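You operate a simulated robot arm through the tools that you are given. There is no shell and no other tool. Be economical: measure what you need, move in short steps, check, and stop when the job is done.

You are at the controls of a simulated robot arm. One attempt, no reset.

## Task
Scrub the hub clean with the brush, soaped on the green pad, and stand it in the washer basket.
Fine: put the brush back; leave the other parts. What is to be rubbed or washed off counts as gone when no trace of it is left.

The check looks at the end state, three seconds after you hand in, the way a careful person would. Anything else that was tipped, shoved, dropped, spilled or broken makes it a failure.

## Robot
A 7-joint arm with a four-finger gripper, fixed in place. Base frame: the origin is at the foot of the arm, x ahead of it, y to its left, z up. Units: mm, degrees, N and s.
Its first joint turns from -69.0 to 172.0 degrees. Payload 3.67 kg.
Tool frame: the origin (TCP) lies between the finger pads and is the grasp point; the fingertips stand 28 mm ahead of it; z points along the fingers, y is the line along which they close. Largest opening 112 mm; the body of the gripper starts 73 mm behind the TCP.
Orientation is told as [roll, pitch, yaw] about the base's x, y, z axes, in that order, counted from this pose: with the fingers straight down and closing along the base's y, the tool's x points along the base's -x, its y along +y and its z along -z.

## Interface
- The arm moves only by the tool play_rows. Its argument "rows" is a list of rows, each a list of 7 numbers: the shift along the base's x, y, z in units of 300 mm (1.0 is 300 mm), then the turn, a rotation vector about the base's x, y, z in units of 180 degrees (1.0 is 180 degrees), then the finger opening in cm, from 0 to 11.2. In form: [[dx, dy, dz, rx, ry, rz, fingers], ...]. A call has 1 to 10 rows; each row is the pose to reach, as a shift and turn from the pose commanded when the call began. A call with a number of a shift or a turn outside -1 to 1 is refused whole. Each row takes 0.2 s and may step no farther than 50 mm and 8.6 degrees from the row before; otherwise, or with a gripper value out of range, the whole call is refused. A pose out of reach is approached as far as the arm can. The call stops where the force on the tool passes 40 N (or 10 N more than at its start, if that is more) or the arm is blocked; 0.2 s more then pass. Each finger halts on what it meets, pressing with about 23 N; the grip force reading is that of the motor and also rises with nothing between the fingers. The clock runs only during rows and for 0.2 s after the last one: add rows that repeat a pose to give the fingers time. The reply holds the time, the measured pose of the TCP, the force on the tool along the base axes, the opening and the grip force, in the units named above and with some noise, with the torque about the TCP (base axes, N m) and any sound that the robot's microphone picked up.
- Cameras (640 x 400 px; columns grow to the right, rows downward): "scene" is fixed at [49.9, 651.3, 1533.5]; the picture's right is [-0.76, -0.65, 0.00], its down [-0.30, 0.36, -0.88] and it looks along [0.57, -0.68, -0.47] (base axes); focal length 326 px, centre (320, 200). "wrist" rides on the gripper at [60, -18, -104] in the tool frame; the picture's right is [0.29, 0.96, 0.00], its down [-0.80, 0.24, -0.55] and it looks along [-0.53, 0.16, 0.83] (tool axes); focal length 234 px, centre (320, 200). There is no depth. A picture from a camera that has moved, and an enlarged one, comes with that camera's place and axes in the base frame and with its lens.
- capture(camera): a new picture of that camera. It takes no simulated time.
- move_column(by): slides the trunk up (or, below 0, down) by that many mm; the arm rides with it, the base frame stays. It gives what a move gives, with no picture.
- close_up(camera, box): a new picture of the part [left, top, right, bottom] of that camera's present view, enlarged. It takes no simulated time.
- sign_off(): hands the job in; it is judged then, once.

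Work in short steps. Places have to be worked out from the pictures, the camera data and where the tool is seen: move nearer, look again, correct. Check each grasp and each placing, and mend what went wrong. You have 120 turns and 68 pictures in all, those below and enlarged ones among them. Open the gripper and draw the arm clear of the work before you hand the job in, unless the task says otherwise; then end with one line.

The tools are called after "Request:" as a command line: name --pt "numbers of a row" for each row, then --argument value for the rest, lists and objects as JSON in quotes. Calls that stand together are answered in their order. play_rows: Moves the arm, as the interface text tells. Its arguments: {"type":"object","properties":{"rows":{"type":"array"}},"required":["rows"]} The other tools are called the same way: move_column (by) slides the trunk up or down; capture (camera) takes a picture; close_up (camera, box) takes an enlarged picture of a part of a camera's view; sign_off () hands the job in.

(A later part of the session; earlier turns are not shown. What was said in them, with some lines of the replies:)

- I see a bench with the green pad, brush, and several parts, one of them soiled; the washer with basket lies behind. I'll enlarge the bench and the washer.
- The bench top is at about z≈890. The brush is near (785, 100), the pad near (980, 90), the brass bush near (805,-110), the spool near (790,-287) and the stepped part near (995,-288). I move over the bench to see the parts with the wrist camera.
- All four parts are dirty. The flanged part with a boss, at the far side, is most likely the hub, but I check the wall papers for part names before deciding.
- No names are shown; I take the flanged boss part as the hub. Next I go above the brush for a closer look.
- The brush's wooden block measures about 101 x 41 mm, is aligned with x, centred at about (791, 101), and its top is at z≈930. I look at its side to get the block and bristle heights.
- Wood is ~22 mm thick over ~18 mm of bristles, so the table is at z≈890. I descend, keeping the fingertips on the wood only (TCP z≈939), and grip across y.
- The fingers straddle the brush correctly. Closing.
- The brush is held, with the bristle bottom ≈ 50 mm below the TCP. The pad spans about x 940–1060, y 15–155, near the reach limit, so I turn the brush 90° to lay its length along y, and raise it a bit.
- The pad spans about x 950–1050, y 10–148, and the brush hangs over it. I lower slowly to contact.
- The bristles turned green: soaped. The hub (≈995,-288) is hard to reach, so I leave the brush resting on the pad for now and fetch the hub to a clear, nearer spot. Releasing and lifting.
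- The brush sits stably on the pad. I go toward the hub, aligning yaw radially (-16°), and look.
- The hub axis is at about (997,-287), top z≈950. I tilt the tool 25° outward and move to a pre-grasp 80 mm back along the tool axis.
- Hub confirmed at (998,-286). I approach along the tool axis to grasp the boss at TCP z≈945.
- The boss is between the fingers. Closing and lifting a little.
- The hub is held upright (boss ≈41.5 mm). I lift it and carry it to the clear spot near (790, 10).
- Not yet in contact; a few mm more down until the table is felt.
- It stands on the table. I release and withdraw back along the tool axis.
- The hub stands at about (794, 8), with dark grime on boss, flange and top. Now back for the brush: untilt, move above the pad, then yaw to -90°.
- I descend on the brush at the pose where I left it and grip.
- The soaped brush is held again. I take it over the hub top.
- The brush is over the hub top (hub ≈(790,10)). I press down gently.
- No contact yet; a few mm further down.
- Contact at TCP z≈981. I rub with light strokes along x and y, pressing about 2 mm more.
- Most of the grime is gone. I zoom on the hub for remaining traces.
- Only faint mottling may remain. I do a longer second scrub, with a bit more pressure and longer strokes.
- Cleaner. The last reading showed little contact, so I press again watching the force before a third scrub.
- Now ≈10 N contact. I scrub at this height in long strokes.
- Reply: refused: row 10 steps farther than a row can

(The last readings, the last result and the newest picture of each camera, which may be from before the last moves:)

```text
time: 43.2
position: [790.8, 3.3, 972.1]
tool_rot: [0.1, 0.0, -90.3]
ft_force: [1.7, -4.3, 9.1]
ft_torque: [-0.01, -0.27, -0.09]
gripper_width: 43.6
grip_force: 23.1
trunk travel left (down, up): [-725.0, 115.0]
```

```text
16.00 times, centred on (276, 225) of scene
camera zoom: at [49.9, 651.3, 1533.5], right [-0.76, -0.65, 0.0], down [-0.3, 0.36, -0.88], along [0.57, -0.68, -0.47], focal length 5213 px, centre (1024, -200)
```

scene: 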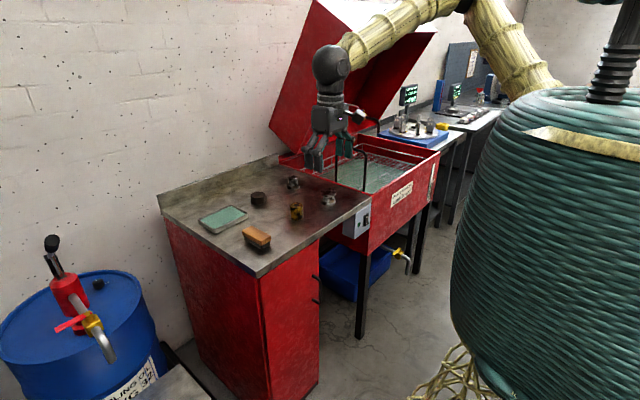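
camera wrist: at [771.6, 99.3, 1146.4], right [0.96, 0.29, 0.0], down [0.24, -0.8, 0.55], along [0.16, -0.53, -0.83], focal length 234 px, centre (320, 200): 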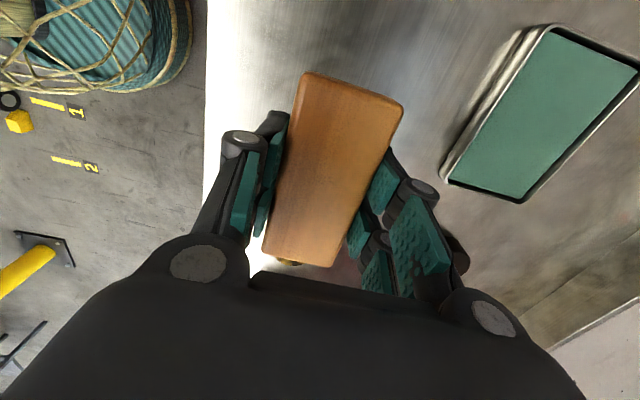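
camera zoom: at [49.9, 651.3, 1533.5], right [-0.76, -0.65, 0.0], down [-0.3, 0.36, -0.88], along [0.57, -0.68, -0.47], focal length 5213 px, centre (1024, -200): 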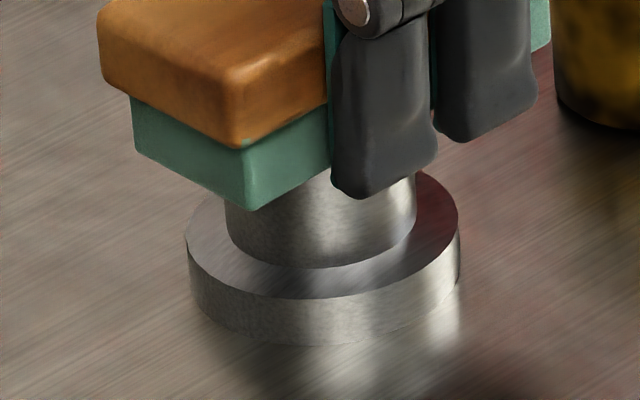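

The hub now shows bright bare steel. I repeat a last scrub and lift away to the brush's side.

Request:
play_rows --pt "0 0.07 -0.002 0 0 0 3" --pt "0 -0.07 -0.002 0 0 0 3" --pt "0.03 0.07 -0.002 0 0 0 3" --pt "0.03 -0.07 -0.002 0 0 0 3" --pt "-0.03 -0.07 -0.002 0 0 0 3" --pt "-0.03 0.07 -0.002 0 0 0 3" --pt "0 0 0 0 0 0 3" --pt "0 0 0.1 0 0 0 3" --pt "0 0.12 0.19 0 0 0 3" --pt "0 0.26 0.25 0 0 0 3"

Request:
close_up --camera "scene" --box '[264, 214, 288, 236]'

Request:
close_up --camera "scene" --box '[186, 170, 314, 250]'

```text
time: 45.4
position: [789.4, 82.4, 1049.4]
tool_rot: [0.0, 0.1, -90.4]
ft_force: [-0.2, -0.5, -1.1]
ft_torque: [0.04, -0.01, -0.01]
gripper_width: 43.6
grip_force: 23.2
trunk travel left (down, up): [-725.0, 115.0]
```

```text
16.00 times, centred on (276, 225) of scene
camera zoom: at [49.9, 651.3, 1533.5], right [-0.76, -0.65, 0.0], down [-0.3, 0.36, -0.88], along [0.57, -0.68, -0.47], focal length 5213 px, centre (1024, -200)
```

zoom: 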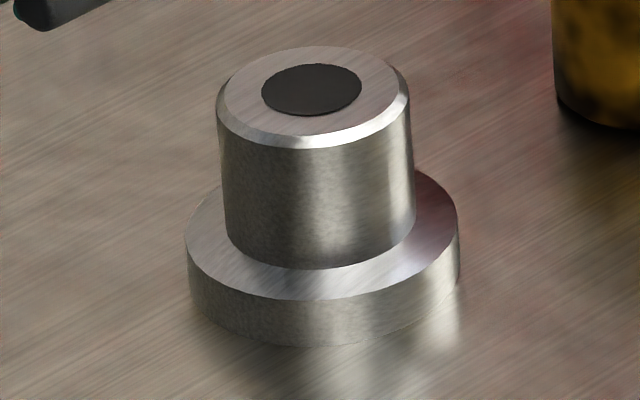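

```text
5.00 times, centred on (250, 210) of scene
camera zoom: at [49.9, 651.3, 1533.5], right [-0.76, -0.65, 0.0], down [-0.3, 0.36, -0.88], along [0.57, -0.68, -0.47], focal length 1629 px, centre (670, 150)
```

zoom: 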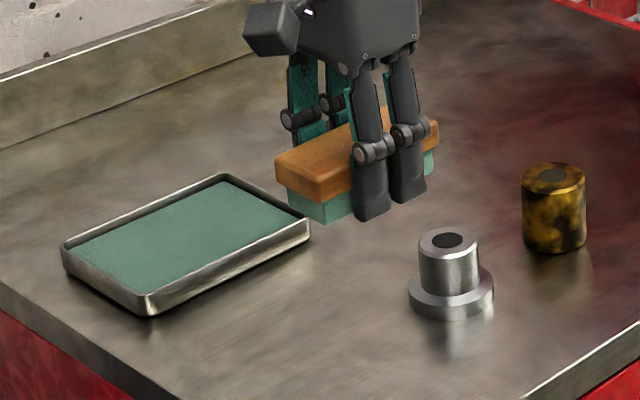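

Each round still brightens it, so I do another round to see whether it has converged.

Request:
play_rows --pt "0 -0.14 -0.06 0 0 0 3" --pt "0 -0.26 -0.16 0 0 0 3" --pt "0 -0.26 -0.25 0 0 0 3" --pt "0 -0.19 -0.253 0 0 0 3" --pt "0 -0.33 -0.253 0 0 0 3" --pt "0.03 -0.19 -0.253 0 0 0 3" --pt "0.03 -0.33 -0.253 0 0 0 3" --pt "-0.03 -0.33 -0.253 0 0 0 3" --pt "-0.03 -0.19 -0.253 0 0 0 3" --pt "0 -0.26 -0.253 0 0 0 3"

Request:
play_rows --pt "0 0.07 -0.002 0 0 0 3" --pt "0 -0.07 -0.002 0 0 0 3" --pt "0.03 0.07 -0.002 0 0 0 3" --pt "0.03 -0.07 -0.002 0 0 0 3" --pt "-0.03 -0.07 -0.002 0 0 0 3" --pt "-0.03 0.07 -0.002 0 0 0 3" --pt "0 0 0 0 0 0 3" --pt "0 0 0.1 0 0 0 3" --pt "0 0.12 0.19 0 0 0 3" --pt "0 0.26 0.25 0 0 0 3"

Request:
close_up --camera "scene" --box '[264, 214, 288, 236]'

```text
time: 47.6
position: [790.4, 0.7, 973.0]
tool_rot: [0.0, 0.4, -90.2]
ft_force: [-0.1, -0.4, -1.3]
ft_torque: [0.08, 0.01, 0.0]
gripper_width: 43.2
grip_force: 22.9
trunk travel left (down, up): [-725.0, 115.0]
```

```text
time: 49.8
position: [792.5, 84.2, 1050.6]
tool_rot: [-0.1, 0.0, -90.2]
ft_force: [-0.4, -0.3, -1.2]
ft_torque: [0.03, -0.02, -0.02]
gripper_width: 43.6
grip_force: 23.0
trunk travel left (down, up): [-725.0, 115.0]
```

```text
16.00 times, centred on (276, 225) of scene
camera zoom: at [49.9, 651.3, 1533.5], right [-0.76, -0.65, 0.0], down [-0.3, 0.36, -0.88], along [0.57, -0.68, -0.47], focal length 5213 px, centre (1024, -200)
```

zoom: 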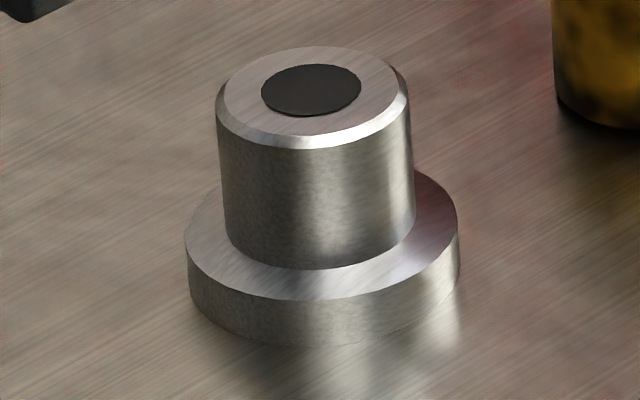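

Nearly unchanged, so it looks converged. I set the brush back at its home (≈(791,101), long axis along x), then inspect the hub's other sides with the wrist camera.

Request:
play_rows --pt "0 0.01 0 0 0 0.045 3" --pt "0 0.02 0 0 0 0.09 3" --pt "0 0.03 0 0 0 0.135 3" --pt "0 0.04 0 0 0 0.18 3" --pt "0 0.05 0 0 0 0.225 3" --pt "0 0.06 0 0 0 0.27 3" --pt "0 0.06 0 0 0 0.315 3" --pt "0 0.06 0 0 0 0.36 3" --pt "0 0.06 0 0 0 0.405 3" --pt "0 0.06 0 0 0 0.45 3"

Request:
play_rows --pt "0 0 -0.12 0 0 0.045 3" --pt "0 0 -0.24 0 0 0.05 3" --pt "0 0 -0.31 0 0 0.05 3" --pt "0 0 -0.34 0 0 0.05 3" --pt "0 0 -0.353 0 0 0.05 3"

Request:
close_up --camera "scene" --box '[216, 193, 296, 243]'

```text
time: 52.0
position: [789.5, 104.6, 1047.8]
tool_rot: [0.0, 0.0, -9.0]
ft_force: [-0.3, 0.3, -1.4]
ft_torque: [-0.01, -0.02, 0.0]
gripper_width: 43.6
grip_force: 23.1
trunk travel left (down, up): [-725.0, 115.0]
```

```text
time: 53.2
position: [790.5, 105.4, 942.0]
tool_rot: [0.0, 0.0, -0.1]
ft_force: [-0.5, 0.8, -0.7]
ft_torque: [0.0, -0.02, -0.02]
gripper_width: 43.7
grip_force: 23.1
trunk travel left (down, up): [-725.0, 115.0]
```

```text
8.00 times, centred on (256, 218) of scene
camera zoom: at [49.9, 651.3, 1533.5], right [-0.76, -0.65, 0.0], down [-0.3, 0.36, -0.88], along [0.57, -0.68, -0.47], focal length 2607 px, centre (832, 56)
```

zoom: 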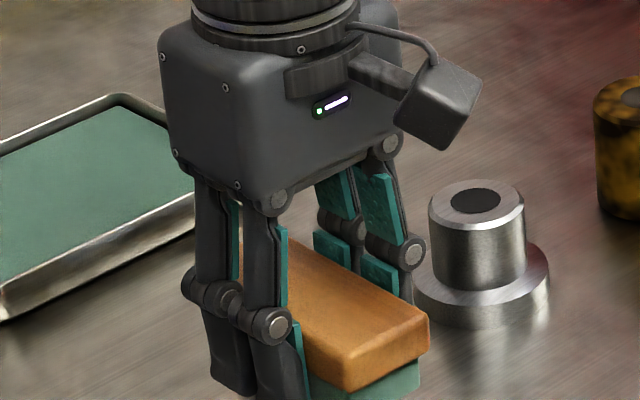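

Not touching yet; lowering in small steps to contact, shifting y by -3 mm.

Request:
play_rows --pt "0 -0.01 -0.008 0 0 0 3" --pt "0 -0.01 -0.014 0 0 0 3" --pt "0 -0.01 -0.02 0 0 0 3"

```text
time: 54.0
position: [790.3, 101.2, 935.2]
tool_rot: [0.1, 0.0, -0.1]
ft_force: [-0.6, 0.2, -1.4]
ft_torque: [0.0, 0.0, 0.04]
gripper_width: 43.3
grip_force: 23.4
trunk travel left (down, up): [-725.0, 115.0]
```

Request:
play_rows --pt "0 0 -0.007 0 0 0 3" --pt "0 0 -0.013 0 0 0 3"

Request:
close_up --camera "scene" --box '[226, 210, 290, 250]'

```text
time: 54.6
position: [788.6, 101.7, 930.8]
tool_rot: [0.0, 0.0, -0.1]
ft_force: [0.4, 1.3, -0.6]
ft_torque: [0.02, -0.03, 0.01]
gripper_width: 43.3
grip_force: 23.1
trunk travel left (down, up): [-725.0, 115.0]
```

```text
10.00 times, centred on (258, 230) of scene
camera zoom: at [49.9, 651.3, 1533.5], right [-0.76, -0.65, 0.0], down [-0.3, 0.36, -0.88], along [0.57, -0.68, -0.47], focal length 3258 px, centre (940, -100)
```

zoom: 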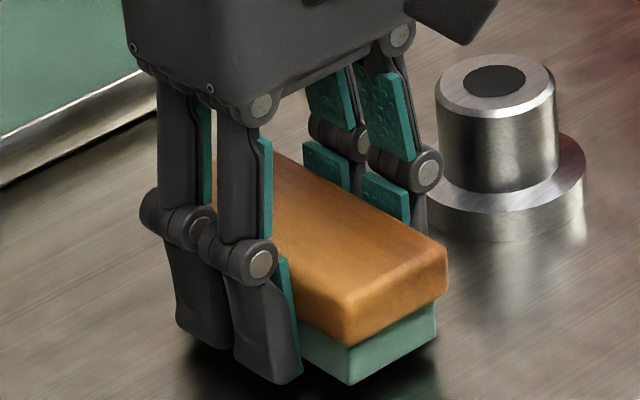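

Request:
play_rows --pt "0 0 -0.006 0 0 0 3" --pt "0 0 -0.01 0 0 0 3"

```text
time: 55.2
position: [788.6, 101.5, 928.5]
tool_rot: [0.0, 0.0, 0.0]
ft_force: [-0.3, 0.5, -1.1]
ft_torque: [0.01, -0.01, -0.02]
gripper_width: 43.4
grip_force: 23.0
trunk travel left (down, up): [-725.0, 115.0]
```

Request:
play_rows --pt "0 0 -0.006 0 0 0 3" --pt "0 0 -0.012 0 0 0 3"

```text
time: 55.8
position: [788.3, 101.8, 927.0]
tool_rot: [0.1, 0.0, -0.1]
ft_force: [0.4, 1.1, 14.6]
ft_torque: [-0.3, 0.17, -0.01]
gripper_width: 43.6
grip_force: 22.6
trunk travel left (down, up): [-725.0, 115.0]
```

Contact with the bench. I release the brush and rise, then view the hub from the wrist camera on my way.

Request:
play_rows --pt "0 0 0.004 0 0 0 3" --pt "0 0 0.004 0 0 0 6.2" --pt "0 0 0.004 0 0 0 6.2" --pt "0 0 0.1 0 0 0 6.2" --pt "0 0 0.22 0 0 0 6.2" --pt "-0.05 -0.1 0.3 0 0 0 8" --pt "-0.1 -0.2 0.3 0 0 0 8" --pt "-0.1 -0.25 0.3 0 0 0 11.2"

Request:
close_up --camera "wrist" --box '[240, 60, 400, 240]'

Request:
close_up --camera "scene" --box '[226, 195, 306, 245]'

```text
time: 57.6
position: [758.8, 26.0, 1015.4]
tool_rot: [0.0, -0.1, -0.1]
ft_force: [-0.1, -0.1, -0.9]
ft_torque: [0.02, -0.02, 0.0]
gripper_width: 112.2
grip_force: 0.1
trunk travel left (down, up): [-725.0, 115.0]
```

```text
2.22 times, centred on (320, 150) of wrist
camera zoom: at [699.5, 6.7, 1120.9], right [-0.29, 0.96, 0.0], down [0.8, 0.24, 0.55], along [0.53, 0.16, -0.83], focal length 520 px, centre (320, 311)
```

zoom: 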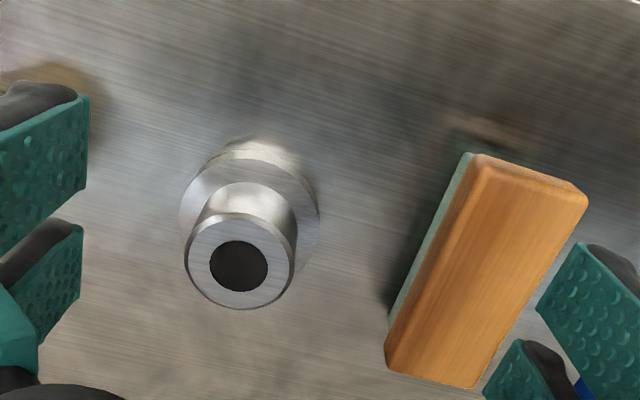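

```text
8.00 times, centred on (266, 220) of scene
camera zoom: at [49.9, 651.3, 1533.5], right [-0.76, -0.65, 0.0], down [-0.3, 0.36, -0.88], along [0.57, -0.68, -0.47], focal length 2607 px, centre (752, 40)
```

zoom: 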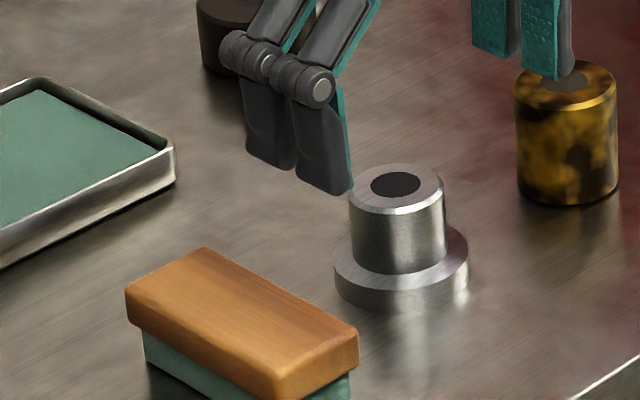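

The hub is bright all round and the brush is back in place. Hub axis ≈ (797, 4). I go above it, then down to grip the boss at TCP z≈950.

Request:
play_rows --pt "0.06 -0.04 0 0 0 0 8" --pt "0.127 -0.073 0 0 0 0 8" --pt "0.127 -0.073 -0.1 0 0 0 8" --pt "0.127 -0.073 -0.18 0 0 0 8" --pt "0.127 -0.073 -0.217 0 0 0 8"

Request:
capture --camera "wrist"

```text
time: 58.8
position: [799.2, 2.7, 948.2]
tool_rot: [0.0, 0.1, -0.1]
ft_force: [-0.2, 0.7, 0.1]
ft_torque: [-0.03, 0.03, 0.02]
gripper_width: 80.1
grip_force: 0.1
trunk travel left (down, up): [-725.0, 115.0]
```

```text
26 pictures are left
camera wrist: at [739.3, -15.1, 1054.2], right [-0.29, 0.96, 0.0], down [0.8, 0.24, 0.55], along [0.53, 0.16, -0.83], focal length 234 px, centre (320, 200)
```

wrist: 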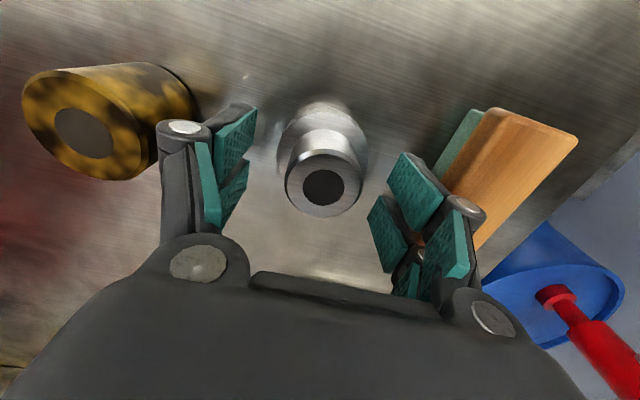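

The boss is centred between the fingers. Grip and lift.

Request:
play_rows --pt "0 0 0 0 0 0 3" --pt "0 0 0 0 0 0 3" --pt "0 0 0 0 0 0 3" --pt "0 0 0.1 0 0 0 3" --pt "0 0 0.25 0 0 0 3" --pt "0 0 0.4 0 0 0 3" --pt "0 0 0.55 0 0 0 3" --pt "0 0 0.7 0 0 0 3"

Request:
close_up --camera "scene" --box '[232, 140, 296, 180]'

```text
time: 60.6
position: [797.3, 6.3, 1162.2]
tool_rot: [0.0, 0.0, -0.2]
ft_force: [0.0, 0.0, -3.9]
ft_torque: [-0.02, -0.03, 0.01]
gripper_width: 40.3
grip_force: 23.0
trunk travel left (down, up): [-725.0, 115.0]
```

```text
10.00 times, centred on (264, 160) of scene
camera zoom: at [49.9, 651.3, 1533.5], right [-0.76, -0.65, 0.0], down [-0.3, 0.36, -0.88], along [0.57, -0.68, -0.47], focal length 3258 px, centre (880, 600)
```

zoom: 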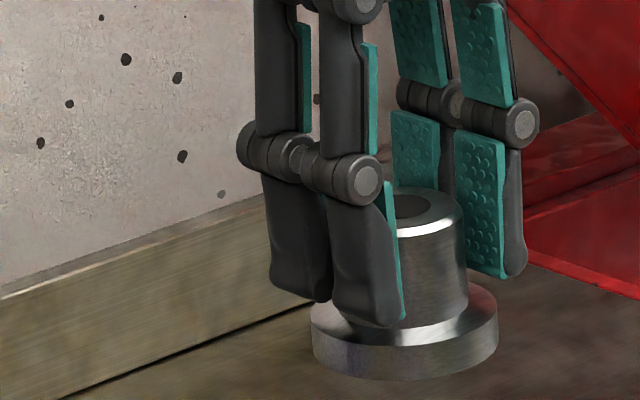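

Held firmly and clean. I carry it toward the washer at height to see the basket.

Request:
play_rows --pt "-0.02 -0.13 0.05 0 0 0 3" --pt "-0.04 -0.27 0.1 0 0 0 3" --pt "-0.06 -0.41 0.13 0 0 0 3" --pt "-0.08 -0.55 0.13 0 0 0 3" --pt "-0.1 -0.69 0.13 0 0 0 3" --pt "-0.12 -0.83 0.13 0 0 0 3" --pt "-0.14 -0.97 0.13 0 0 0 3"

Request:
capture --camera "wrist"

Request:
capture --camera "scene"

```text
time: 62.2
position: [755.7, -289.1, 1197.1]
tool_rot: [0.1, 0.0, -0.2]
ft_force: [0.7, -0.4, -3.4]
ft_torque: [0.0, -0.04, 0.01]
gripper_width: 40.1
grip_force: 23.0
trunk travel left (down, up): [-725.0, 115.0]
```

```text
24 pictures are left
camera wrist: at [696.2, -307.8, 1302.5], right [-0.29, 0.96, 0.0], down [0.8, 0.24, 0.55], along [0.53, 0.16, -0.83], focal length 234 px, centre (320, 200)
```

wrist: 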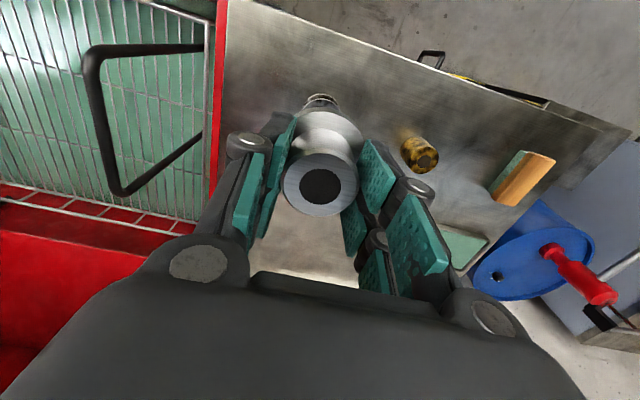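

```text
23 pictures are left
```

scene: 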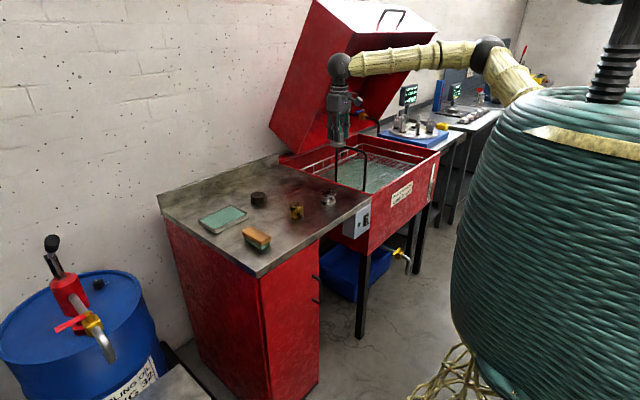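

The washer handle (black U) is at y≈-505, x 757–911, top z≈1053; the hub bottom is at ≈1150, clear. I move on over the basket behind the handle.

Request:
play_rows --pt "0.01 -0.14 0.03 0 0 0 3" --pt "0.02 -0.28 0.03 0 0 0 3" --pt "0.03 -0.42 0.03 0 0 0 3" --pt "0.04 -0.56 0.03 0 0 0 3" --pt "0.05 -0.7 0.03 0 0 0 3" --pt "0.06 -0.84 0.03 0 0 0 3" --pt "0.07 -0.986 0.03 0 0 0 3"

Request:
capture --camera "wrist"

Request:
close_up --camera "scene" --box '[298, 100, 458, 200]'

```text
time: 63.8
position: [776.0, -588.7, 1205.7]
tool_rot: [0.1, 0.0, -0.1]
ft_force: [0.4, 0.0, -3.3]
ft_torque: [-0.01, 0.0, 0.02]
gripper_width: 40.3
grip_force: 23.1
trunk travel left (down, up): [-725.0, 115.0]
```

```text
22 pictures are left
camera wrist: at [716.0, -608.0, 1311.8], right [-0.29, 0.96, 0.0], down [0.8, 0.24, 0.55], along [0.53, 0.16, -0.83], focal length 234 px, centre (320, 200)
```

wrist: 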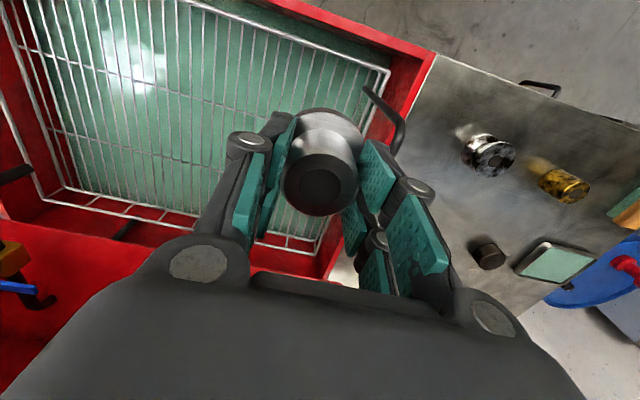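

```text
4.00 times, centred on (378, 150) of scene
camera zoom: at [49.9, 651.3, 1533.5], right [-0.76, -0.65, 0.0], down [-0.3, 0.36, -0.88], along [0.57, -0.68, -0.47], focal length 1303 px, centre (88, 400)
```

zoom: 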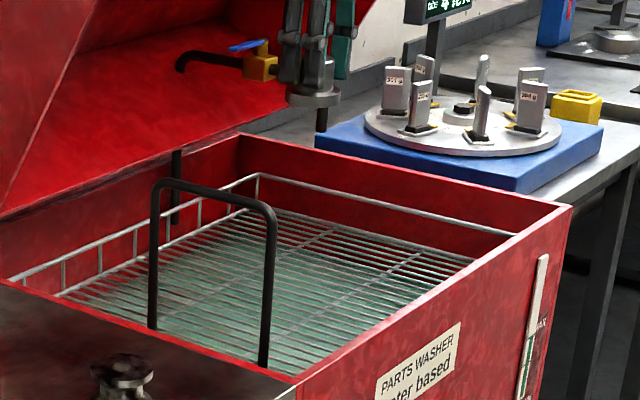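

The basket starts at y≈-495 (handle at its end) and x≈717. I'll lower at (778,-605), clear of handle and walls, first to z≈915.

Request:
play_rows --pt "0.007 -0.055 -0.08 0 0 0 3" --pt "0.007 -0.055 -0.2 0 0 0 3" --pt "0.007 -0.055 -0.33 0 0 0 3" --pt "0.007 -0.055 -0.46 0 0 0 3" --pt "0.007 -0.055 -0.59 0 0 0 3" --pt "0.007 -0.055 -0.72 0 0 0 3" --pt "0.007 -0.055 -0.85 0 0 0 3" --pt "0.007 -0.055 -0.97 0 0 0 3"

Request:
capture --camera "wrist"

Request:
close_up --camera "scene" --box '[298, 100, 458, 200]'

```text
time: 65.6
position: [782.2, -602.6, 915.1]
tool_rot: [0.1, 0.1, -0.1]
ft_force: [-0.2, 0.9, -3.1]
ft_torque: [0.02, 0.02, 0.01]
gripper_width: 40.0
grip_force: 23.2
trunk travel left (down, up): [-725.0, 115.0]
```

```text
20 pictures are left
camera wrist: at [722.1, -621.4, 1021.1], right [-0.29, 0.96, 0.0], down [0.8, 0.24, 0.55], along [0.53, 0.16, -0.83], focal length 234 px, centre (320, 200)
```

wrist: 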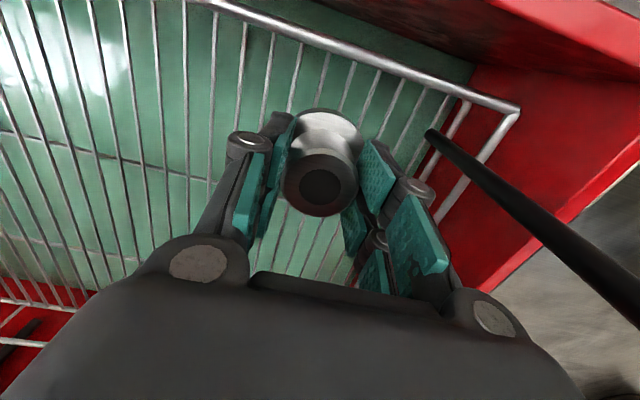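

```text
4.00 times, centred on (378, 150) of scene
camera zoom: at [49.9, 651.3, 1533.5], right [-0.76, -0.65, 0.0], down [-0.3, 0.36, -0.88], along [0.57, -0.68, -0.47], focal length 1303 px, centre (88, 400)
```

zoom: 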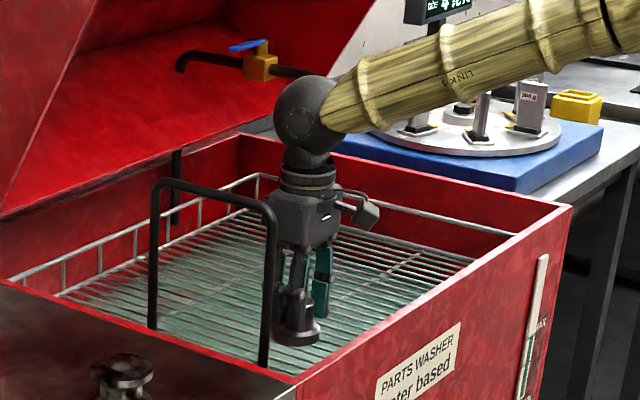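

Clear all round. I lower further in small steps until the floor grid is felt.

Request:
play_rows --pt "0 0 -0.03 0 0 0 3" --pt "0 0 -0.06 0 0 0 3" --pt "0 0 -0.09 0 0 0 3" --pt "0 0 -0.11 0 0 0 3" --pt "0 0 -0.13 0 0 0 3"

Request:
close_up --camera "scene" --box '[340, 140, 404, 196]'

```text
time: 66.8
position: [779.8, -601.6, 876.2]
tool_rot: [0.1, 0.1, 0.0]
ft_force: [0.0, -0.7, -3.9]
ft_torque: [0.01, 0.0, 0.01]
gripper_width: 40.1
grip_force: 22.8
trunk travel left (down, up): [-725.0, 115.0]
```

```text
7.14 times, centred on (372, 168) of scene
camera zoom: at [49.9, 651.3, 1533.5], right [-0.76, -0.65, 0.0], down [-0.3, 0.36, -0.88], along [0.57, -0.68, -0.47], focal length 2327 px, centre (-51, 429)
```

zoom: 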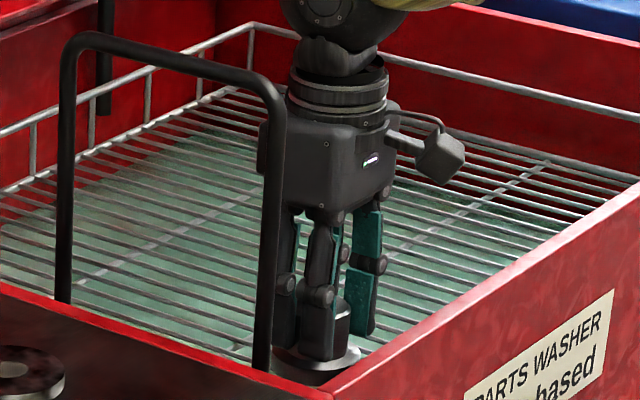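

Request:
play_rows --pt "0 0 -0.017 0 0 0 3" --pt "0 0 -0.034 0 0 0 3" --pt "0 0 -0.05 0 0 0 3" --pt "0 0 -0.06 0 0 0 3"

```text
time: 67.8
position: [779.9, -601.2, 859.7]
tool_rot: [0.1, 0.0, -0.1]
ft_force: [-0.1, 0.0, -3.6]
ft_torque: [0.03, 0.03, 0.01]
gripper_width: 40.5
grip_force: 23.2
trunk travel left (down, up): [-725.0, 115.0]
```

Request:
play_rows --pt "0 0 -0.015 0 0 0 3" --pt "0 0 -0.03 0 0 0 3" --pt "0 0 -0.045 0 0 0 3" --pt "0 0 -0.055 0 0 0 3"

Request:
capture --camera "wrist"

```text
time: 68.8
position: [780.3, -599.8, 842.9]
tool_rot: [0.1, -0.1, -0.1]
ft_force: [2.3, -4.3, 15.7]
ft_torque: [-0.12, -0.04, 0.11]
gripper_width: 40.6
grip_force: 23.0
trunk travel left (down, up): [-725.0, 115.0]
```

```text
17 pictures are left
camera wrist: at [719.7, -617.7, 949.9], right [-0.29, 0.96, 0.0], down [0.8, 0.24, 0.56], along [0.53, 0.16, -0.83], focal length 234 px, centre (320, 200)
```

wrist: 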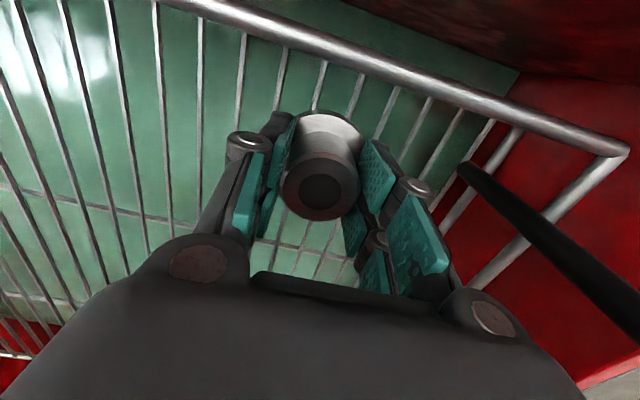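

The floor grid is felt (≈16 N). I ease off 1 mm, release, and rise straight up.

Request:
play_rows --pt "0 0 0.004 0 0 0 3" --pt "0 0 0.004 0 0 0 6.5" --pt "0 0 0.004 0 0 0 6.5" --pt "0 0 0.004 0 0 0 6.5" --pt "0 0 0.06 0 0 0 6.5" --pt "0 0 0.15 0 0 0 6.5" --pt "0 0 0.28 0 0 0 6.5" --pt "0 0 0.42 0 0 0 6.5"

Request:
capture --camera "wrist"

```text
time: 70.6
position: [777.3, -597.1, 971.4]
tool_rot: [0.0, 0.0, -0.2]
ft_force: [-0.7, -0.9, 0.2]
ft_torque: [0.02, 0.0, 0.0]
gripper_width: 65.1
grip_force: 0.0
trunk travel left (down, up): [-725.0, 115.0]
```

```text
16 pictures are left
camera wrist: at [717.6, -616.3, 1076.9], right [-0.29, 0.96, 0.0], down [0.8, 0.24, 0.55], along [0.53, 0.16, -0.83], focal length 234 px, centre (320, 200)
```

wrist: 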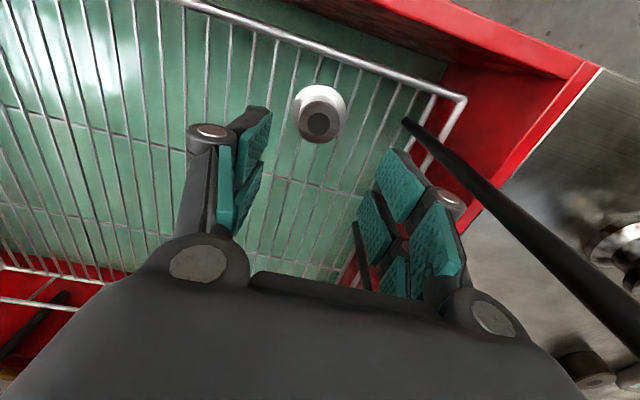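

The hub stands upright in the basket. I raise above the handle and draw the arm back clear, then check everything.

Request:
play_rows --pt "0 0 0.15 0 0 0 6.5" --pt "0 0 0.3 0 0 0 6.5" --pt "0 0 0.45 0 0 0 6.5" --pt "0 0 0.6 0 0 0 6.5" --pt "0 0 0.74 0 0 0 6.5" --pt "0 0 0.85 0 0 0 6.5" --pt "-0.1 0.1 0.86 0 0 0 8" --pt "-0.2 0.2 0.86 0 0 0 9.5" --pt "-0.3 0.3 0.86 0 0 0 11.2" --pt "-0.4 0.4 0.86 0 0 0 11.2"

Request:
capture --camera "scene"

Request:
close_up --camera "scene" --box '[340, 140, 404, 196]'

Request:
close_up --camera "scene" --box '[180, 165, 380, 290]'

```text
time: 72.8
position: [661.0, -481.2, 1227.4]
tool_rot: [0.1, 0.0, -0.2]
ft_force: [-0.6, 0.2, -0.1]
ft_torque: [0.0, 0.02, 0.0]
gripper_width: 112.0
grip_force: 0.1
trunk travel left (down, up): [-725.0, 115.0]
```

```text
15 pictures are left
```

scene: 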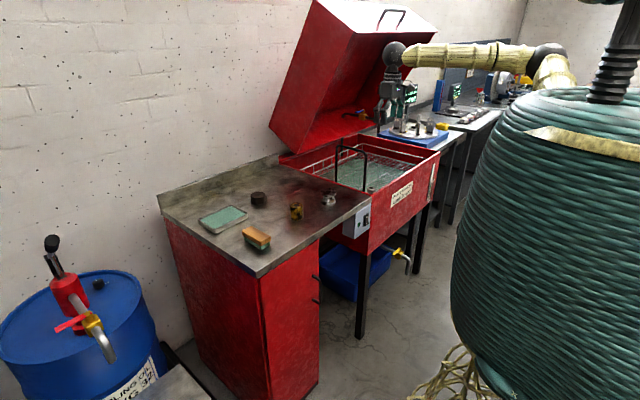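

```text
7.14 times, centred on (372, 168) of scene
camera zoom: at [49.9, 651.3, 1533.5], right [-0.76, -0.65, 0.0], down [-0.3, 0.36, -0.88], along [0.57, -0.68, -0.47], focal length 2327 px, centre (-51, 429)
```

zoom: 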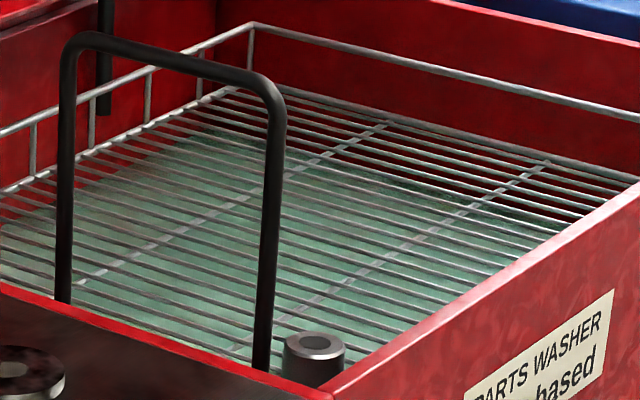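

```text
3.20 times, centred on (280, 228) of scene
camera zoom: at [49.9, 651.3, 1533.5], right [-0.76, -0.65, 0.0], down [-0.3, 0.36, -0.88], along [0.57, -0.68, -0.47], focal length 1043 px, centre (448, 112)
```

zoom: 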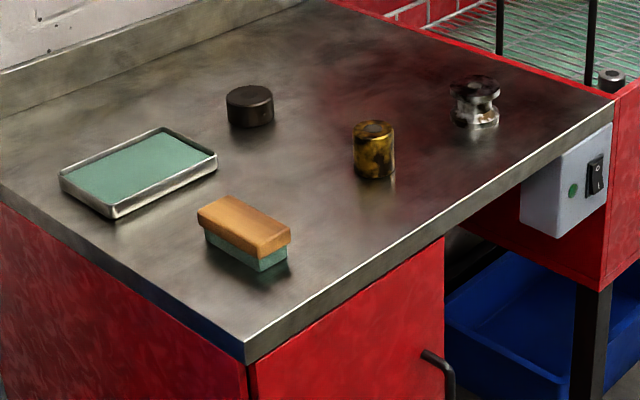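

Hub upright in the basket, everything else undisturbed. One check remains: the hub's far sides. I turn the wrist by 90° above the basket to look from the -y side.

Request:
play_rows --pt "0.03 -0.06 0 0 0 0.046 11.2" --pt "0.06 -0.12 0 0 0 0.092 11.2" --pt "0.09 -0.19 0 0 0 0.138 11.2" --pt "0.13 -0.26 0 0 0 0.184 11.2" --pt "0.17 -0.33 0 0 0 0.23 11.2" --pt "0.21 -0.4 0 0 0 0.276 11.2" --pt "0.25 -0.47 0 0 0 0.322 11.2" --pt "0.28 -0.54 0 0 0 0.368 11.2" --pt "0.3 -0.6 -0.06 0 0 0.414 11.2" --pt "0.3 -0.66 -0.12 0 0 0.46 11.2"

Request:
capture --camera "wrist"

```text
time: 75.0
position: [462.4, -243.3, 1260.1]
tool_rot: [1.9, 0.1, 73.3]
ft_force: [2.0, -0.7, 5.5]
ft_torque: [-0.01, 0.06, 0.0]
gripper_width: 111.8
grip_force: 0.0
out of reach, approached as far as the arm can: row 3, 4, 5, 6, 7, 8, 9, 10
trunk travel left (down, up): [-725.0, 115.0]
```

```text
12 pictures are left
camera wrist: at [466.1, -307.5, 1364.7], right [-1.0, 0.0, 0.03], down [0.02, 0.83, 0.56], along [-0.03, 0.56, -0.83], focal length 234 px, centre (320, 200)
```

wrist: 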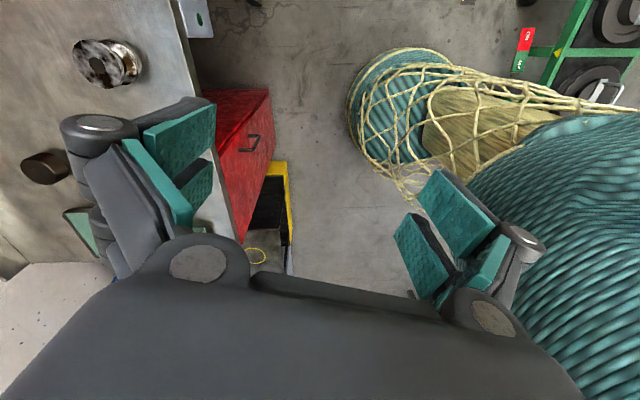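

The wrist joint limit stopped that turn and the arm drew back; that view isn't worth more risk. I unwind the wrist and check the scene.

Request:
play_rows --pt "0 0 0 0 0 -0.045 11.2" --pt "0 0.02 0 0 0 -0.09 11.2" --pt "0 0.05 0 0 0 -0.135 11.2" --pt "0 0.1 0 0 0 -0.18 11.2" --pt "0 0.15 0 0 0 -0.225 11.2" --pt "0 0.2 0 0 0 -0.27 11.2" --pt "0 0.25 0 0 0 -0.315 11.2" --pt "0 0.3 0 0 0 -0.36 11.2" --pt "0 0.35 0 0 0 -0.4 11.2"

Request:
capture --camera "scene"

Request:
close_up --camera "scene" --box '[340, 140, 404, 196]'

```text
time: 77.0
position: [432.7, -123.4, 1268.5]
tool_rot: [0.4, -0.3, 1.2]
ft_force: [0.0, 0.8, 0.3]
ft_torque: [-0.06, 0.0, 0.0]
gripper_width: 112.1
grip_force: 0.0
trunk travel left (down, up): [-725.0, 115.0]
```

```text
11 pictures are left
```

scene: 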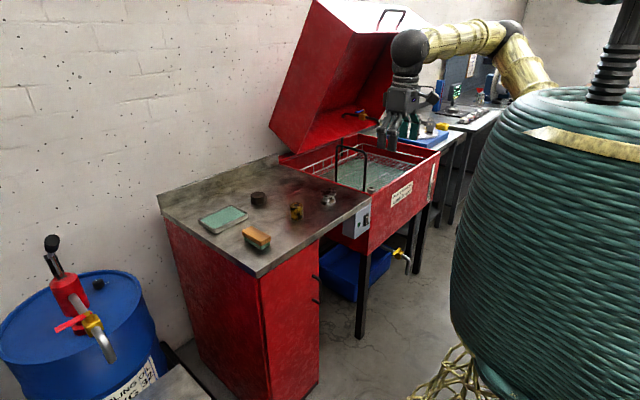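

```text
7.14 times, centred on (372, 168) of scene
camera zoom: at [49.9, 651.3, 1533.5], right [-0.76, -0.65, 0.0], down [-0.3, 0.36, -0.88], along [0.57, -0.68, -0.47], focal length 2327 px, centre (-51, 429)
```

zoom: 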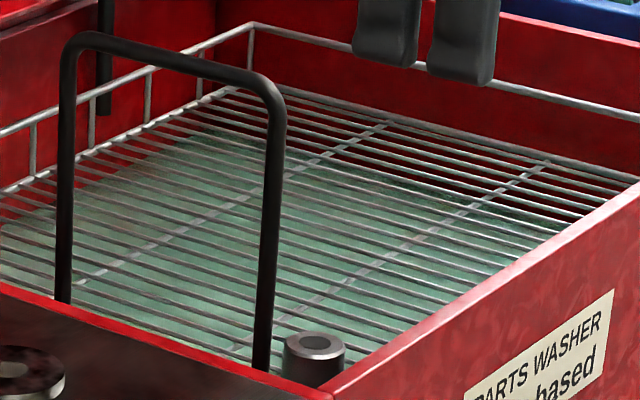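

All parts are in place and the arm is clear. One last close look at the hub itself.

Request:
close_up --camera "scene" --box '[376, 182, 392, 198]'

Request:
close_up --camera "scene" --box '[364, 180, 380, 196]'

```text
16.00 times, centred on (384, 190) of scene
camera zoom: at [49.9, 651.3, 1533.5], right [-0.76, -0.65, 0.0], down [-0.3, 0.36, -0.88], along [0.57, -0.68, -0.47], focal length 5213 px, centre (-704, 360)
```

zoom: 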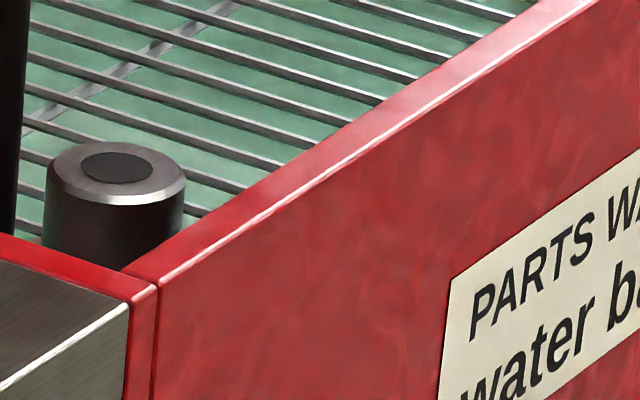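

```text
16.00 times, centred on (372, 188) of scene
camera zoom: at [49.9, 651.3, 1533.5], right [-0.76, -0.65, 0.0], down [-0.3, 0.36, -0.88], along [0.57, -0.68, -0.47], focal length 5213 px, centre (-512, 392)
```

zoom: 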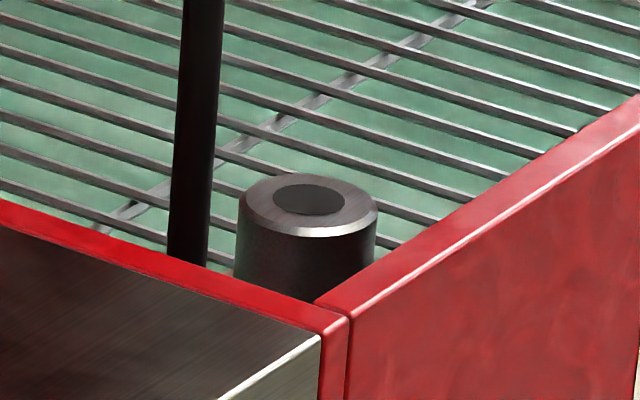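

The hub's surface is uniform, with only reflections of the washer's inner walls and no blotches. It stands upright, so I hand in.

Request:
sign_off

```text
The job is handed in.
```

The hub is scrubbed, with no grime left on any side I could see, and stands upright in the washer basket; I couldn't view its far side. The brush is back in its place, the other parts are untouched, and nothing named the hub, so I took it to be the flanged part with the boss.
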